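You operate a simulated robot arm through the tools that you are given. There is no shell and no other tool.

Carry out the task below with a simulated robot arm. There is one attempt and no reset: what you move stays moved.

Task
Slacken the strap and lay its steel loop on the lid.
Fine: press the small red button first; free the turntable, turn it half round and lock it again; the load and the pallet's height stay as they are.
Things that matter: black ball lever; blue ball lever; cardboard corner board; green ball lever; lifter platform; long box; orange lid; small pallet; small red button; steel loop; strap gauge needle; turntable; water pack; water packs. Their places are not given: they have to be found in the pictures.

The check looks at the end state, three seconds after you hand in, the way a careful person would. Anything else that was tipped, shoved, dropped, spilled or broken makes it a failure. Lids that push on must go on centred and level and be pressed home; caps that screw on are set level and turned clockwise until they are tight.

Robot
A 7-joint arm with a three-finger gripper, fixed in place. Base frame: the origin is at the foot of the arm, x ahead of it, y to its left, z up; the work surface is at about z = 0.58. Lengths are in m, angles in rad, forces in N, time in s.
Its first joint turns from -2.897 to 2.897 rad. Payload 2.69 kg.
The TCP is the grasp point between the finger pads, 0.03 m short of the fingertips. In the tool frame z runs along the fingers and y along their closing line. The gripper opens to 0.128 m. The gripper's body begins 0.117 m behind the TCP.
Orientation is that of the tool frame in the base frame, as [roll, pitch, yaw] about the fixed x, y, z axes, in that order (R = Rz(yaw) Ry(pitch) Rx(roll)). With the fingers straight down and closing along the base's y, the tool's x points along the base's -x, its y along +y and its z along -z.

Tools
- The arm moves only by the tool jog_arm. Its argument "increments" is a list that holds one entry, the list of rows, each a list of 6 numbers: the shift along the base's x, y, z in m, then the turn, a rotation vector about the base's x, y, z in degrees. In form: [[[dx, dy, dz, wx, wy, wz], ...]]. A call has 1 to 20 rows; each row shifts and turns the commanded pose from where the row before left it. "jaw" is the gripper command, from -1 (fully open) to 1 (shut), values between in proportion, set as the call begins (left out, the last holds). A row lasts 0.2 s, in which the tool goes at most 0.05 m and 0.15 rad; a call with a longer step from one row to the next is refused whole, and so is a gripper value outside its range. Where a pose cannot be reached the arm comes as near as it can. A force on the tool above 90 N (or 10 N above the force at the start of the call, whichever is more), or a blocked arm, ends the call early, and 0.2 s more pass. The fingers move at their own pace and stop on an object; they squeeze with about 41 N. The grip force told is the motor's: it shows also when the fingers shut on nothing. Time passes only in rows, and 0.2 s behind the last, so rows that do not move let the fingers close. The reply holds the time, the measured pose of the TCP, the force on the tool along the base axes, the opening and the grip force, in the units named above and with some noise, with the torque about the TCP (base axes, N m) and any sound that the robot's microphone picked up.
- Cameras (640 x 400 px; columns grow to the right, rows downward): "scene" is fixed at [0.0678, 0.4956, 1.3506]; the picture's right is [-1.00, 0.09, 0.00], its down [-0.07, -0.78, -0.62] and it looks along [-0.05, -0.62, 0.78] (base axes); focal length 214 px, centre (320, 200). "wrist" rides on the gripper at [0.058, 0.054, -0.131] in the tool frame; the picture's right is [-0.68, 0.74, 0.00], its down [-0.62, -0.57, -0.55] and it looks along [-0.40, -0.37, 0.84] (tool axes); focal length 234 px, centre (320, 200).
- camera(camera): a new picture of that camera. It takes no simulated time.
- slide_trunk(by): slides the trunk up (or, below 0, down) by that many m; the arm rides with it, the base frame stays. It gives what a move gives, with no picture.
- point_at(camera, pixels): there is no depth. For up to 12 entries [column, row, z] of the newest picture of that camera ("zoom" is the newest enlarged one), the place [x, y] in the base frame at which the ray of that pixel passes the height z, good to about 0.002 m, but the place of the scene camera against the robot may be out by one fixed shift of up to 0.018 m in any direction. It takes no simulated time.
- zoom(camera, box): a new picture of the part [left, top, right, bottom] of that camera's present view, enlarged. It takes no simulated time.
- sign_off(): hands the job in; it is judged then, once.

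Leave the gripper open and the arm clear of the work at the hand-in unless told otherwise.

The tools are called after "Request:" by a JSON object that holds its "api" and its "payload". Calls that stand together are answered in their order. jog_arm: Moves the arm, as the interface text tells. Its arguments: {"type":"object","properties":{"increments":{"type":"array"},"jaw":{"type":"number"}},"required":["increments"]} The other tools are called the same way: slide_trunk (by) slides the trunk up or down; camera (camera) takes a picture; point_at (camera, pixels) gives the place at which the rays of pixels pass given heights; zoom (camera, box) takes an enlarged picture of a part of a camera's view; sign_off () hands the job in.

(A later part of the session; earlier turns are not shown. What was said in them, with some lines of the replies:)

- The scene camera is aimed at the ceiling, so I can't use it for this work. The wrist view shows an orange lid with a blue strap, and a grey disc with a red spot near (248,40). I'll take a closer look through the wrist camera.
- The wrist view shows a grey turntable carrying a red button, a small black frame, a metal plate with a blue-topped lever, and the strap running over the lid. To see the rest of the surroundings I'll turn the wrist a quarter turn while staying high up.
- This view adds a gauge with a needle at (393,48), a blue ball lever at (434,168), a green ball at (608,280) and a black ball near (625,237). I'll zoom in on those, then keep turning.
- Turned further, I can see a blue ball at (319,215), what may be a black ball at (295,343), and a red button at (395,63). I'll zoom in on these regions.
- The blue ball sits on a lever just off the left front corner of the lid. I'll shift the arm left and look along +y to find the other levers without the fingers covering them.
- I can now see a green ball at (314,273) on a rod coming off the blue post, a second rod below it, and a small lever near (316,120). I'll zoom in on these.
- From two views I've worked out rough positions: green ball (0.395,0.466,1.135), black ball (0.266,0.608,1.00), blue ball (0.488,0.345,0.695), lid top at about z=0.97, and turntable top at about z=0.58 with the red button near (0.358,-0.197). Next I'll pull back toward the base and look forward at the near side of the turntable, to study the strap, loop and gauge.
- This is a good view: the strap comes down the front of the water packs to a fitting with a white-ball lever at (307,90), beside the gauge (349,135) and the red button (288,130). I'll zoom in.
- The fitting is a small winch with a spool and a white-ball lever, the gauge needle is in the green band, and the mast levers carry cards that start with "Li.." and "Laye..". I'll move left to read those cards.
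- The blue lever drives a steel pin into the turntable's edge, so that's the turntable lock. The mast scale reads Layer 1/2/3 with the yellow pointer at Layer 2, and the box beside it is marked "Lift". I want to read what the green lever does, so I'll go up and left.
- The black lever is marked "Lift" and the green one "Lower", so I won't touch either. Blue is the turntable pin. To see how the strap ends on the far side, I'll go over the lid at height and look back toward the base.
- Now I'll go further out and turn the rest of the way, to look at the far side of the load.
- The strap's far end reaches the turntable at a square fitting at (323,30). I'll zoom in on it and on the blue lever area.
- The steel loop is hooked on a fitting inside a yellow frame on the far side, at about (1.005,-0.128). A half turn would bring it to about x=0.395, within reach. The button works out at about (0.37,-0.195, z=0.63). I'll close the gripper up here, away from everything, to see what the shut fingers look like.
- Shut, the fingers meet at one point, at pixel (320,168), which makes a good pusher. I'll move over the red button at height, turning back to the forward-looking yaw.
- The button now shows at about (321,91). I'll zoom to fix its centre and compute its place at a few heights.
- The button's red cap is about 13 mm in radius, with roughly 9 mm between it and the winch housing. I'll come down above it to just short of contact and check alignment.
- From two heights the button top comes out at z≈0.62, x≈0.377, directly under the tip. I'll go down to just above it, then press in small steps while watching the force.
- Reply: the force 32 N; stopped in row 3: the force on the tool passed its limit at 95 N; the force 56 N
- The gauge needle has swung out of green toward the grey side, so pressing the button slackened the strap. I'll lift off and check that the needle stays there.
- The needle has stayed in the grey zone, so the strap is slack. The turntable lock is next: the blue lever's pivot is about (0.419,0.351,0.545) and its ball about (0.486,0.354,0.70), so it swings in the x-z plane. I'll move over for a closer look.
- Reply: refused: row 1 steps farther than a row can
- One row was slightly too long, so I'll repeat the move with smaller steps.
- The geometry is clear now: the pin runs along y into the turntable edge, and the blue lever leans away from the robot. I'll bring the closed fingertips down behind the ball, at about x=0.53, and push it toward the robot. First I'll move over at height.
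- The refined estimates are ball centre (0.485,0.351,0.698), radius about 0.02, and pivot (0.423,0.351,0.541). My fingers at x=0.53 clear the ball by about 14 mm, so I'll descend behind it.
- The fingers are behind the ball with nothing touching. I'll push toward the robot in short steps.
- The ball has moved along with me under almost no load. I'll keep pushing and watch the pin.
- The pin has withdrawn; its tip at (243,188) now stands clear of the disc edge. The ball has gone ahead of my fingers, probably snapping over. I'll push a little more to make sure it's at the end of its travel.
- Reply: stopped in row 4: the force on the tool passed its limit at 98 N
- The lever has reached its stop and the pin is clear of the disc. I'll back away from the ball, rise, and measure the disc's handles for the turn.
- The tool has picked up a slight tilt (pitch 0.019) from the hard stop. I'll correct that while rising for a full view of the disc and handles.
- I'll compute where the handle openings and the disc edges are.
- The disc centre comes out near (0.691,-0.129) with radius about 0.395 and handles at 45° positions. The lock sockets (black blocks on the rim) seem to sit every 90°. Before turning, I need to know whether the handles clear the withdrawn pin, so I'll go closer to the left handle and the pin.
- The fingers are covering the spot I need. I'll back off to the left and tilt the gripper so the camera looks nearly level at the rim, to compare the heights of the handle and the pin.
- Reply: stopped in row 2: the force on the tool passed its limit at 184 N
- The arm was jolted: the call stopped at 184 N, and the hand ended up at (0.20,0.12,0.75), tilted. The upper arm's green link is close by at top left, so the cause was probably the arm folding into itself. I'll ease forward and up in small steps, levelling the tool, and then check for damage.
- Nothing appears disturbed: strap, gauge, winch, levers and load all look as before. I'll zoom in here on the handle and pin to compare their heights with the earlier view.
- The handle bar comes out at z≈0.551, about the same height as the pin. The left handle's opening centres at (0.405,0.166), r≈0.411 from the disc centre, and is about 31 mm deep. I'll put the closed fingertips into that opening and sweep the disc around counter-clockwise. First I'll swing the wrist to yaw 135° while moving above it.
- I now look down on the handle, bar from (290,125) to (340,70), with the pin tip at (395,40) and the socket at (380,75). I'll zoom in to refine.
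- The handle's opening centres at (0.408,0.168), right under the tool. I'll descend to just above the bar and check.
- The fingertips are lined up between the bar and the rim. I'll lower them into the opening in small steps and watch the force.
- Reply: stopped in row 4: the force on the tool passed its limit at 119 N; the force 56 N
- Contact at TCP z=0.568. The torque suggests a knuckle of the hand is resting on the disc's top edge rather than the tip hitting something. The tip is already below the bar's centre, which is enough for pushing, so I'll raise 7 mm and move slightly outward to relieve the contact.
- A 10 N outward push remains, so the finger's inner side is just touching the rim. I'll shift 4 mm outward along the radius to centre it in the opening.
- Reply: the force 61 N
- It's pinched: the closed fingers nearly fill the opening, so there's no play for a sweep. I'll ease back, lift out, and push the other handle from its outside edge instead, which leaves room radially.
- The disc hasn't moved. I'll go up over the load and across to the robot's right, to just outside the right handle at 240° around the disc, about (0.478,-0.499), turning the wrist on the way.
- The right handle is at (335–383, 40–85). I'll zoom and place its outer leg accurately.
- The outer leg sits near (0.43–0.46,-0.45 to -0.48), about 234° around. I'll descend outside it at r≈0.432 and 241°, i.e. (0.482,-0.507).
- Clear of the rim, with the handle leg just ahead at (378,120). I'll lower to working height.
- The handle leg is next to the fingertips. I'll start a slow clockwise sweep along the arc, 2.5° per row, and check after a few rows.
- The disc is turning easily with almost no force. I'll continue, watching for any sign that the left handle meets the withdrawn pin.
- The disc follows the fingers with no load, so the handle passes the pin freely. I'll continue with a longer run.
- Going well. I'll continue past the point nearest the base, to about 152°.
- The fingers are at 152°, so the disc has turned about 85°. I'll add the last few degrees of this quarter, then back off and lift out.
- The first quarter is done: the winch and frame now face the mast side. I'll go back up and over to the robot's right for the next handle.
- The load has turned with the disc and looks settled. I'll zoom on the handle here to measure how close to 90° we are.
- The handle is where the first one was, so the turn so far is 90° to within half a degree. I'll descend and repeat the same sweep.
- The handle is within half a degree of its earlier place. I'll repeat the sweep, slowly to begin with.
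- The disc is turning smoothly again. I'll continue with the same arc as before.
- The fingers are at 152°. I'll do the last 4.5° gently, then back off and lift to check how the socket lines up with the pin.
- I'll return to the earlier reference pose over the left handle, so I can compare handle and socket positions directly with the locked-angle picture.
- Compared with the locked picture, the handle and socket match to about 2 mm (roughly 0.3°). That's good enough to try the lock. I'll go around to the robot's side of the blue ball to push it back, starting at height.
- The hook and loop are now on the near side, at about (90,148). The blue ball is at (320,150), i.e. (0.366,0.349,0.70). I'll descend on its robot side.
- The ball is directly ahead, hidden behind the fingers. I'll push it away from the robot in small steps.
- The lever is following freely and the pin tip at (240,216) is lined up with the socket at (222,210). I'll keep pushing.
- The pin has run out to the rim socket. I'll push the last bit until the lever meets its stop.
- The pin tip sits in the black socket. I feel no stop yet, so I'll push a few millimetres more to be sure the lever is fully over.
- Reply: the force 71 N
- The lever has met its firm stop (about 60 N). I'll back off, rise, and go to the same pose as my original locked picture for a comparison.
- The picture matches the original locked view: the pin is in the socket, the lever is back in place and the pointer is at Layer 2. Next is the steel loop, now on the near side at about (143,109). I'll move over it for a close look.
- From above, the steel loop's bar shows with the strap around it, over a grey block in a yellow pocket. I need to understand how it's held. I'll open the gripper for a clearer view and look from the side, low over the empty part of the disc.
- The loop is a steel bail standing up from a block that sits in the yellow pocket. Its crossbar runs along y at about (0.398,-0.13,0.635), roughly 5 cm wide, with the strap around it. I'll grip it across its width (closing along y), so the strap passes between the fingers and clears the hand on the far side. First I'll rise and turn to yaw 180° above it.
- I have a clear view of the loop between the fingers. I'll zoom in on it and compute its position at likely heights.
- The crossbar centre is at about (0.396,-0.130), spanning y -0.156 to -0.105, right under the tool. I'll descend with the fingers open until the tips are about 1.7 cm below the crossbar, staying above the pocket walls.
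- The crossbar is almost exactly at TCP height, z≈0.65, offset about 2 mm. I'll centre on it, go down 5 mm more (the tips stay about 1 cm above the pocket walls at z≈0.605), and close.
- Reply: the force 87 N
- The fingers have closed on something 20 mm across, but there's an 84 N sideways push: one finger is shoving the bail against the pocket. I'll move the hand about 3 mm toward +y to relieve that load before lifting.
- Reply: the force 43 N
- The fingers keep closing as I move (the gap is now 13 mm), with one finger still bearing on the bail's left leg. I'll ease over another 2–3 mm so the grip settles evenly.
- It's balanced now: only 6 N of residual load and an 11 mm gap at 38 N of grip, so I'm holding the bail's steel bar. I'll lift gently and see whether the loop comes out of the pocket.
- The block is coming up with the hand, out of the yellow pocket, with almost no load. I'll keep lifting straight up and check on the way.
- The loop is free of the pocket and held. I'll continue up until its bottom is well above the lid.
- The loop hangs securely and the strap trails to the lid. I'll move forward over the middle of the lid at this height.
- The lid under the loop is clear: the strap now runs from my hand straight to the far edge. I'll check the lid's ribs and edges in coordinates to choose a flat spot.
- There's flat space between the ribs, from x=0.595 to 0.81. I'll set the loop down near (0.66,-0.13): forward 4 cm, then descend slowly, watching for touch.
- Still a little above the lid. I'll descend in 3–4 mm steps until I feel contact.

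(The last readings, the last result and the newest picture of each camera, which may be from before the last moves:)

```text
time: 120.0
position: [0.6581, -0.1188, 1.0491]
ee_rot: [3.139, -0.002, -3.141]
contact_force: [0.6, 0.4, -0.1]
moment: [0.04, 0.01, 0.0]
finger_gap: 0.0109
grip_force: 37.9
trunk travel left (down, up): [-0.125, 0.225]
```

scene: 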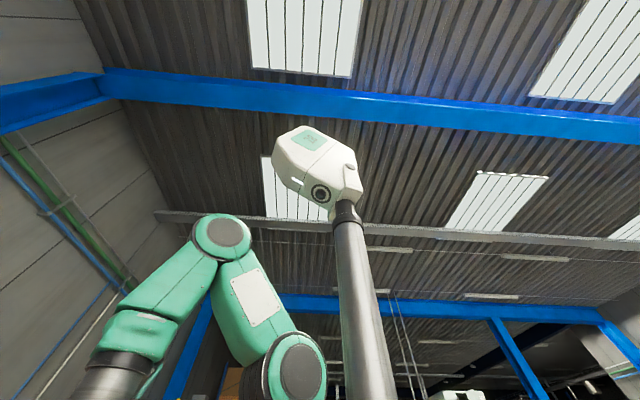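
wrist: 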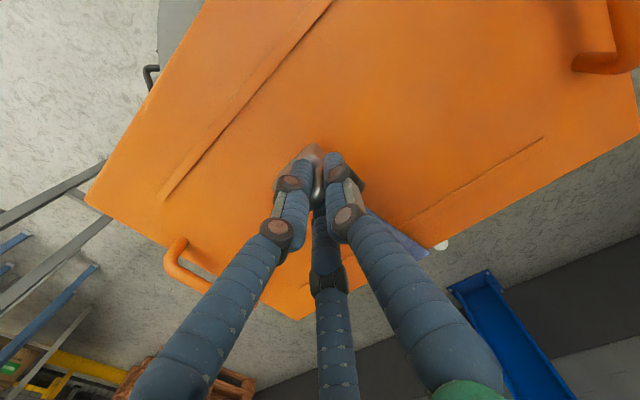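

The hanging weight reading has dropped from about -2 N to -0.1 N, so I may be just touching. I'll go a few more small steps to confirm.

Request:
{"api": "jog_arm", "payload": {"increments": [[[0, 0, -0.002, 0, 0, 0], [0, 0, 0, 0, 0, 0]]]}}

Request:
{"api": "jog_arm", "payload": {"increments": [[[0, 0, -0.002, 0, 0, 0], [0, 0, 0, 0, 0, 0]]]}}

```text
time: 120.6
position: [0.6589, -0.1174, 1.0464]
ee_rot: [3.139, -0.002, -3.141]
contact_force: [-0.5, -0.7, -1.6]
moment: [0.04, 0.0, 0.02]
finger_gap: 0.0109
grip_force: 37.8
trunk travel left (down, up): [-0.125, 0.225]
```

```text
time: 121.2
position: [0.6579, -0.1182, 1.0447]
ee_rot: [3.138, -0.001, 3.14]
contact_force: [-0.1, 0.5, -1.9]
moment: [0.02, 0.01, 0.0]
finger_gap: 0.0105
grip_force: 38.6
trunk travel left (down, up): [-0.125, 0.225]
```

Not touching yet (still about -1.8 N), so I'll keep going down in 2 mm steps.

Request:
{"api": "jog_arm", "payload": {"increments": [[[0, 0, -0.002, 0, 0, 0], [0, 0, 0, 0, 0, 0]]]}}

Request:
{"api": "jog_arm", "payload": {"increments": [[[0, 0, -0.002, 0, 0, 0], [0, 0, 0, 0, 0, 0]]]}}

Request:
{"api": "zoom", "payload": {"camera": "wrist", "box": [220, 60, 440, 240]}}

```text
time: 121.8
position: [0.6577, -0.1177, 1.0433]
ee_rot: [3.141, -0.002, 3.141]
contact_force: [1.6, -0.2, -1.2]
moment: [0.0, 0.0, 0.0]
finger_gap: 0.0108
grip_force: 37.7
trunk travel left (down, up): [-0.125, 0.225]
```

```text
time: 122.4
position: [0.6573, -0.1176, 1.04]
ee_rot: [3.141, -0.002, -3.14]
contact_force: [-0.4, 1.1, -1.3]
moment: [0.03, -0.02, 0.0]
finger_gap: 0.011
grip_force: 38.1
trunk travel left (down, up): [-0.125, 0.225]
```

```text
2.22 times, centred on (330, 150) of wrist
```

zoom: 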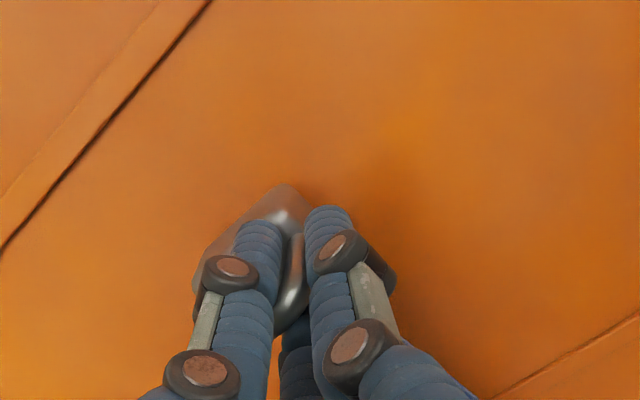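

Still hanging. The pocket geometry puts contact at a TCP height of about 1.03, so I'll continue down.

Request:
{"api": "jog_arm", "payload": {"increments": [[[0, 0, -0.003, 0, 0, 0], [0, 0, 0, 0, 0, 0]]]}}

Request:
{"api": "jog_arm", "payload": {"increments": [[[0, 0, -0.003, 0, 0, 0], [0, 0, 0, 0, 0, 0]]]}}

Request:
{"api": "jog_arm", "payload": {"increments": [[[0, 0, -0.003, 0, 0, 0], [0, 0, 0, 0, 0, 0]]]}}

```text
time: 123.0
position: [0.6582, -0.1188, 1.0373]
ee_rot: [3.14, -0.003, -3.141]
contact_force: [-0.6, 0.8, -1.9]
moment: [0.04, -0.01, 0.01]
finger_gap: 0.0108
grip_force: 38.2
trunk travel left (down, up): [-0.125, 0.225]
```

```text
time: 123.6
position: [0.6585, -0.1179, 1.0354]
ee_rot: [3.14, 0.001, -3.141]
contact_force: [-0.3, 0.4, -1.5]
moment: [0.02, 0.05, -0.02]
finger_gap: 0.0107
grip_force: 38.0
trunk travel left (down, up): [-0.125, 0.225]
```

```text
time: 124.2
position: [0.6584, -0.1182, 1.0323]
ee_rot: [3.139, -0.002, 3.14]
contact_force: [0.0, -0.2, -1.8]
moment: [0.02, -0.01, 0.03]
finger_gap: 0.0109
grip_force: 38.1
trunk travel left (down, up): [-0.125, 0.225]
```

Still free. Continuing in 3 mm steps.

Request:
{"api": "jog_arm", "payload": {"increments": [[[0, 0, -0.003, 0, 0, 0], [0, 0, 0, 0, 0, 0]]]}}

Request:
{"api": "jog_arm", "payload": {"increments": [[[0, 0, -0.003, 0, 0, 0], [0, 0, 0, 0, 0, 0]]]}}

Request:
{"api": "camera", "payload": {"camera": "wrist"}}

```text
time: 124.8
position: [0.6594, -0.1186, 1.0293]
ee_rot: [3.142, -0.003, 3.141]
contact_force: [-0.5, -0.3, -1.0]
moment: [0.01, 0.01, -0.01]
finger_gap: 0.0106
grip_force: 37.9
trunk travel left (down, up): [-0.125, 0.225]
```

```text
time: 125.4
position: [0.6601, -0.1184, 1.0272]
ee_rot: [3.139, -0.001, 3.142]
contact_force: [1.6, 0.1, 3.9]
moment: [-0.21, 0.05, 0.02]
finger_gap: 0.0111
grip_force: 37.9
trunk travel left (down, up): [-0.125, 0.225]
```

```text
taken
```

wrist: 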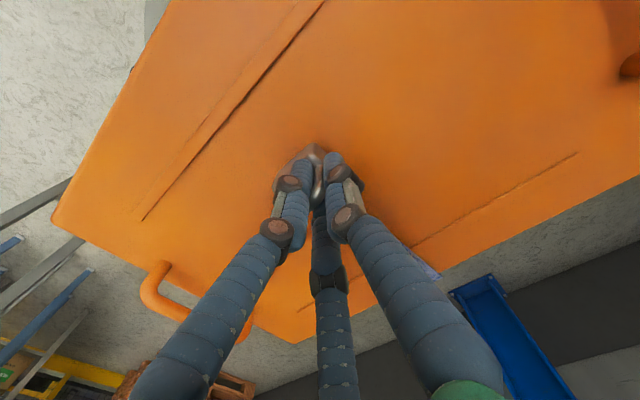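

There's contact with the lid at TCP z=1.027 (+3.9 N up). I'll open the fingers just a little, so they don't drag the bail sideways, and check that it stands by itself.

Request:
{"api": "jog_arm", "payload": {"increments": [[[0, 0, -0.0005, 0, 0, 0], [0, 0, 0, 0, 0, 0], [0, 0, 0, 0, 0, 0]]], "jaw": 0.65}}

Request:
{"api": "camera", "payload": {"camera": "wrist"}}

Request:
{"api": "zoom", "payload": {"camera": "wrist", "box": [220, 80, 420, 240]}}

```text
time: 126.2
position: [0.6593, -0.119, 1.0248]
ee_rot: [3.139, -0.002, -3.141]
contact_force: [-0.4, 0.4, -0.2]
moment: [0.0, -0.01, 0.01]
finger_gap: 0.0224
grip_force: 0.1
trunk travel left (down, up): [-0.125, 0.225]
```

```text
taken
```

wrist: 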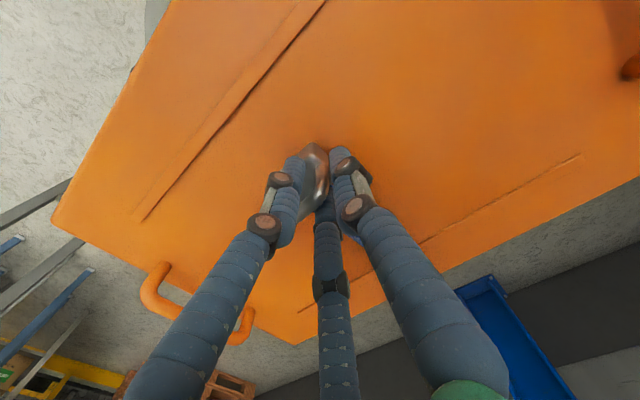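

```text
2.50 times, centred on (320, 160) of wrist
```

zoom: 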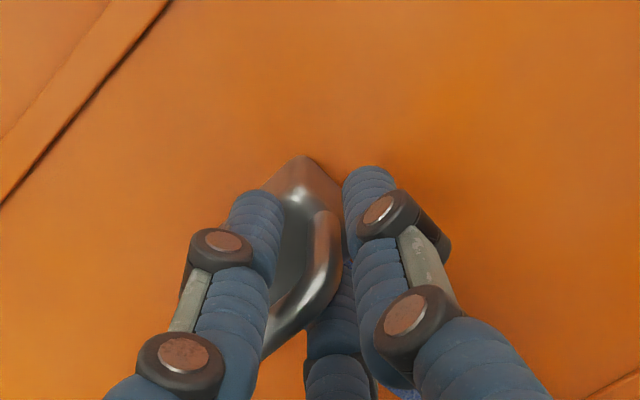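

The loop stands by itself on the lid, with the fingers around it and no load. I'll lift slowly and check it stays put.

Request:
{"api": "jog_arm", "payload": {"increments": [[[0, 0, 0.005, 0, 0, 0], [0, 0, 0.008, 0, 0, 0], [0, 0, 0.01, 0, 0, 0]]]}}

Request:
{"api": "zoom", "payload": {"camera": "wrist", "box": [220, 80, 420, 240]}}

```text
time: 127.0
position: [0.6576, -0.1194, 1.0484]
ee_rot: [3.139, -0.004, 3.141]
contact_force: [0.3, 0.2, -1.3]
moment: [0.01, 0.0, -0.01]
finger_gap: 0.0225
grip_force: 0.1
trunk travel left (down, up): [-0.125, 0.225]
```

```text
2.50 times, centred on (320, 160) of wrist
```

zoom: 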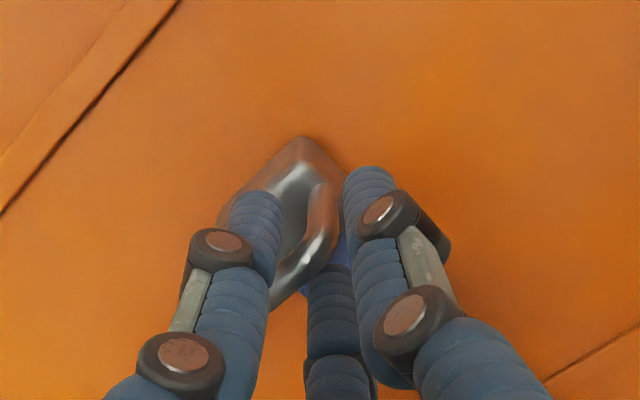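

The loop stays on the lid as the fingers rise. I'll continue up and then look at it.

Request:
{"api": "jog_arm", "payload": {"increments": [[[0, 0, 0.015, 0, 0, 0], [0, 0, 0.02, 0, 0, 0], [0, 0, 0.03, 0, 0, 0], [0, 0, 0.04, 0, 0, 0]]]}}

Request:
{"api": "camera", "payload": {"camera": "wrist"}}

Request:
{"api": "zoom", "payload": {"camera": "wrist", "box": [240, 60, 400, 200]}}

```text
time: 128.0
position: [0.6581, -0.1176, 1.1525]
ee_rot: [3.14, -0.002, 3.141]
contact_force: [-0.1, 0.0, -0.1]
moment: [0.02, 0.0, 0.0]
finger_gap: 0.0224
grip_force: 0.1
trunk travel left (down, up): [-0.125, 0.225]
```

```text
taken
```

wrist: 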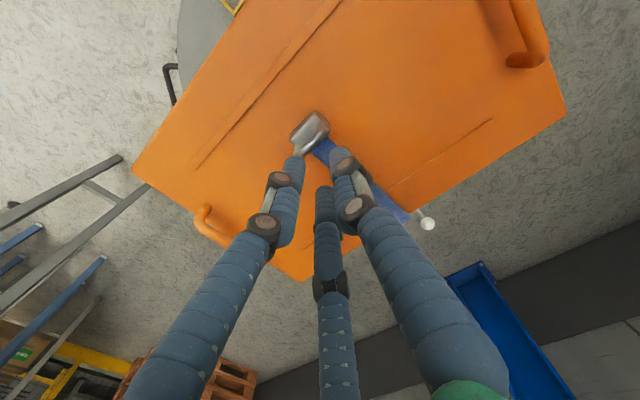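

```text
2.86 times, centred on (320, 130) of wrist
```

zoom: 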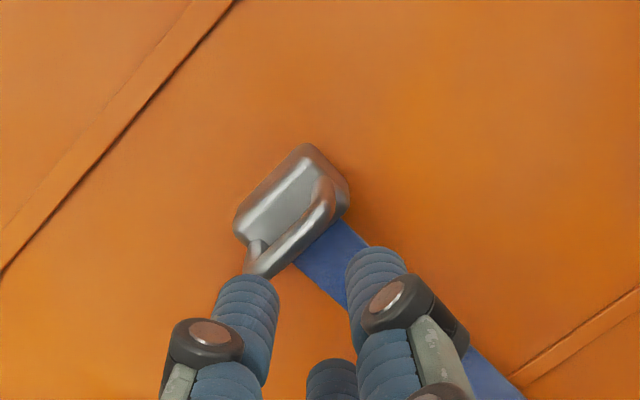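

The steel loop is resting on the lid with the strap running to the far edge. I'll open the gripper fully at height, rise further, and do a final overall check.

Request:
{"api": "jog_arm", "payload": {"increments": [[[0, 0, 0.04, 0, 0, 0], [0, 0, 0.04, 0, 0, 0], [0, 0, 0.04, 0, 0, 0], [-0.02, 0, 0.03, 0, 0, 0], [-0.03, 0, 0, 0, 0, 0]]], "jaw": -1}}

Request:
{"api": "camera", "payload": {"camera": "wrist"}}

Request:
{"api": "zoom", "payload": {"camera": "wrist", "box": [220, 40, 460, 240]}}

```text
time: 129.2
position: [0.6085, -0.1182, 1.3039]
ee_rot: [3.14, -0.001, 3.141]
contact_force: [0.6, 1.0, 0.7]
moment: [-0.02, 0.03, 0.02]
finger_gap: 0.1281
grip_force: 0.2
trunk travel left (down, up): [-0.125, 0.225]
```

```text
taken
```

wrist: 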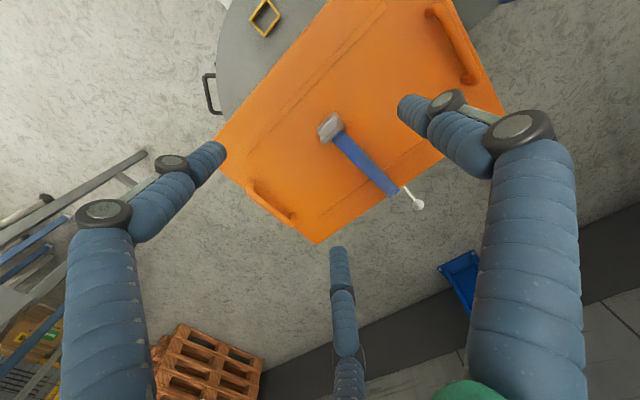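

```text
2.00 times, centred on (340, 140) of wrist
```

zoom: 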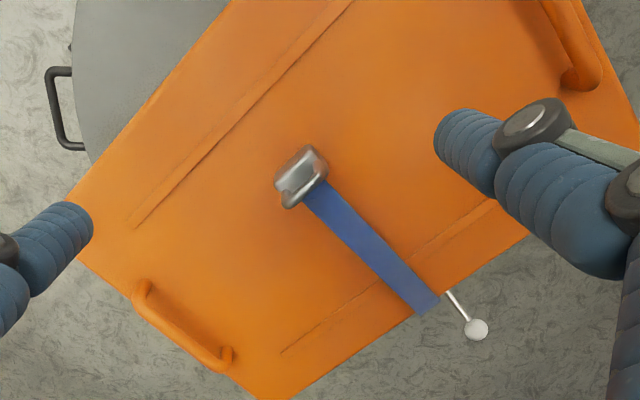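

The loop and strap lie neatly on the lid. I'll also check the gauge and winch, now on the far side, by going over at height and looking back.

Request:
{"api": "jog_arm", "payload": {"increments": [[[0.0165, 0, 0, 0, 0, -8.06], [0.0165, 0, 0, 0, 0, -8.06], [0.0165, 0, 0, 0, 0, -8.06], [0.0165, 0, 0, 0, 0, -8.06], [0.0165, 0, 0, 0, 0, -8.06], [0.0165, 0, 0, 0, 0, -8.06], [0.0165, 0, 0, 0, 0, -8.06], [0.0165, 0, 0, 0, 0, -8.06], [0.0165, 0, 0, 0, 0, -8.06], [0.0165, 0, 0, 0, 0, -8.06], [0.0165, 0, 0, 0, 0, -8.06], [0.0165, 0, 0, 0, 0, -8.06], [0.0165, 0, 0, 0, 0, -8.06], [0.0165, 0, 0, 0, 0, -8.06], [0.0165, 0, 0, 0, 0, -8.06], [0.0165, 0, 0, 0, 0, -8.06], [0.0165, 0, 0, 0, 0, -8.06]]]}}

Request:
{"api": "camera", "payload": {"camera": "wrist"}}

Request:
{"api": "zoom", "payload": {"camera": "wrist", "box": [220, 0, 430, 130]}}

Request:
{"api": "zoom", "payload": {"camera": "wrist", "box": [0, 60, 220, 260]}}

```text
time: 132.8
position: [0.8885, -0.1182, 1.3039]
ee_rot: [3.14, -0.002, 0.75]
contact_force: [0.0, 0.2, -1.1]
moment: [0.02, -0.02, 0.0]
finger_gap: 0.1278
grip_force: 0.1
trunk travel left (down, up): [-0.125, 0.225]
```

```text
taken
```

wrist: 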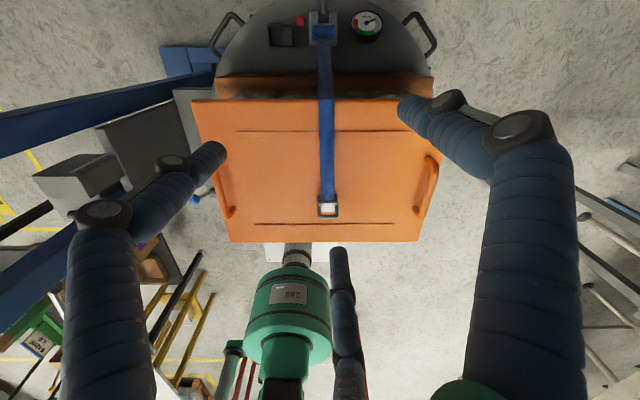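

```text
3.05 times, centred on (325, 65) of wrist
```

zoom: 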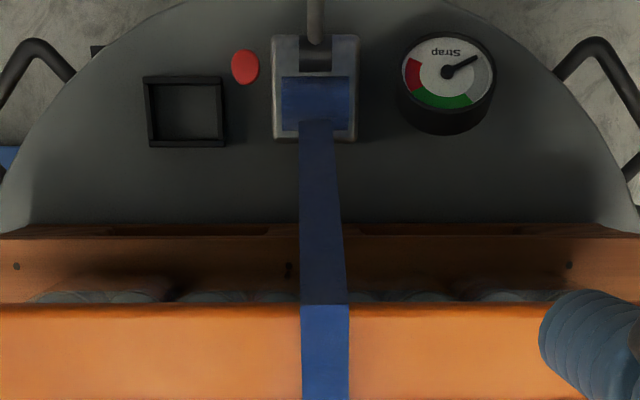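

```text
2.00 times, centred on (110, 160) of wrist
```

zoom: 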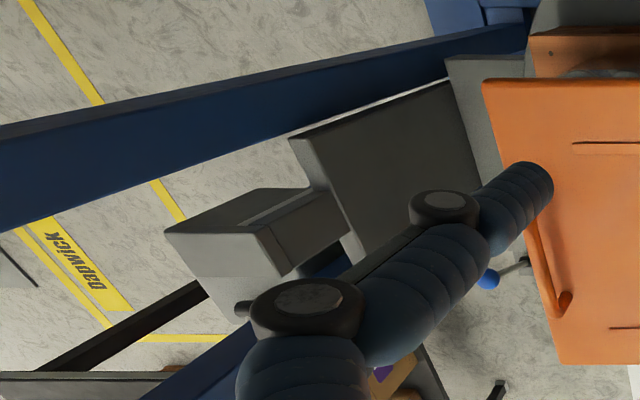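

The gauge needle sits in the grey (slack) zone, and the lid, load, winch and levers are all in order. I'll bring the arm back toward the base, well clear of everything, with the gripper open.

Request:
{"api": "jog_arm", "payload": {"increments": [[[-0.028, 0, 0, 0, 0, 8.06], [-0.028, 0, 0, 0, 0, 8.06], [-0.028, 0, 0, 0, 0, 8.06], [-0.028, 0, 0, 0, 0, 8.06], [-0.028, 0, 0, 0, 0, 8.06], [-0.028, 0, 0, 0, 0, 8.06], [-0.028, 0, 0, 0, 0, 8.06], [-0.028, 0, 0, 0, 0, 8.06], [-0.028, 0, 0, 0, 0, 8.06], [-0.028, 0, 0, 0, 0, 8.06], [-0.028, 0, 0, 0, 0, 8.06], [-0.028, 0, 0, 0, 0, 8.06], [-0.028, 0, 0, 0, 0, 8.06], [-0.028, 0, 0, 0, 0, 8.06], [-0.028, 0, 0, 0, 0, 8.06], [-0.028, 0, 0, 0, 0, 8.06], [-0.028, 0, 0, 0, 0, 8.06], [0, 0, 0, 0, 0, 8], [0, 0, 0, 0, 0, 8]]], "jaw": -1}}

Request:
{"api": "camera", "payload": {"camera": "wrist"}}

```text
time: 136.8
position: [0.4142, -0.1185, 1.304]
ee_rot: [3.139, -0.002, -2.86]
contact_force: [0.2, 0.1, 0.0]
moment: [0.0, 0.0, 0.0]
finger_gap: 0.1281
grip_force: 0.0
trunk travel left (down, up): [-0.125, 0.225]
```

```text
taken
```

wrist: 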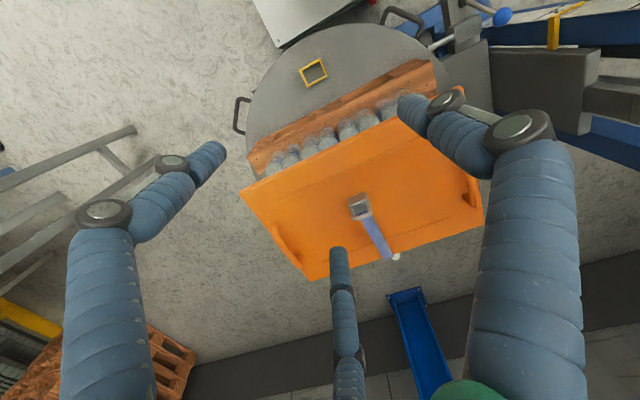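

Final view: the loop lies on the lid at (360,207), the yellow pocket is empty, the pin is in at (440,40) and the load sits squarely on the disc. The gripper is open and the arm is clear, so I'm handing in.

Request:
{"api": "sign_off", "payload": {}}

```text
The job is handed in.
```

The strap is slack and its steel loop is lying on the lid. I've handed the job in, but no result came back, so whether it passed isn't known.

- **Strap:** I pressed the red button first. The gauge needle dropped from green to the grey zone and was still there at the last check.
- **Turntable:** I pulled the lock pin back with the blue lever and turned the disc half round in two quarter turns. I then pushed the lever back to its stop, and the pin sits in its socket as it did at the start.
- **Loop:** I lifted it out of the yellow pocket and set it on the flat part of the lid. It stands there by itself, with the strap running to the far edge.
- **Load and height:** The load and lid turned with the disc and look undisturbed. I never touched the Lift or Lower levers, and the pointer was still at Layer 2 when I checked after locking the turntable.

**Jolt:** while I was looking for a better view, the arm jerked and the tool stopped at 184 N. The cause was probably the arm folding into itself, though I didn't confirm it. I checked right after and nothing appeared to have moved.

The gripper is open and the arm is back toward the base, clear of the work.
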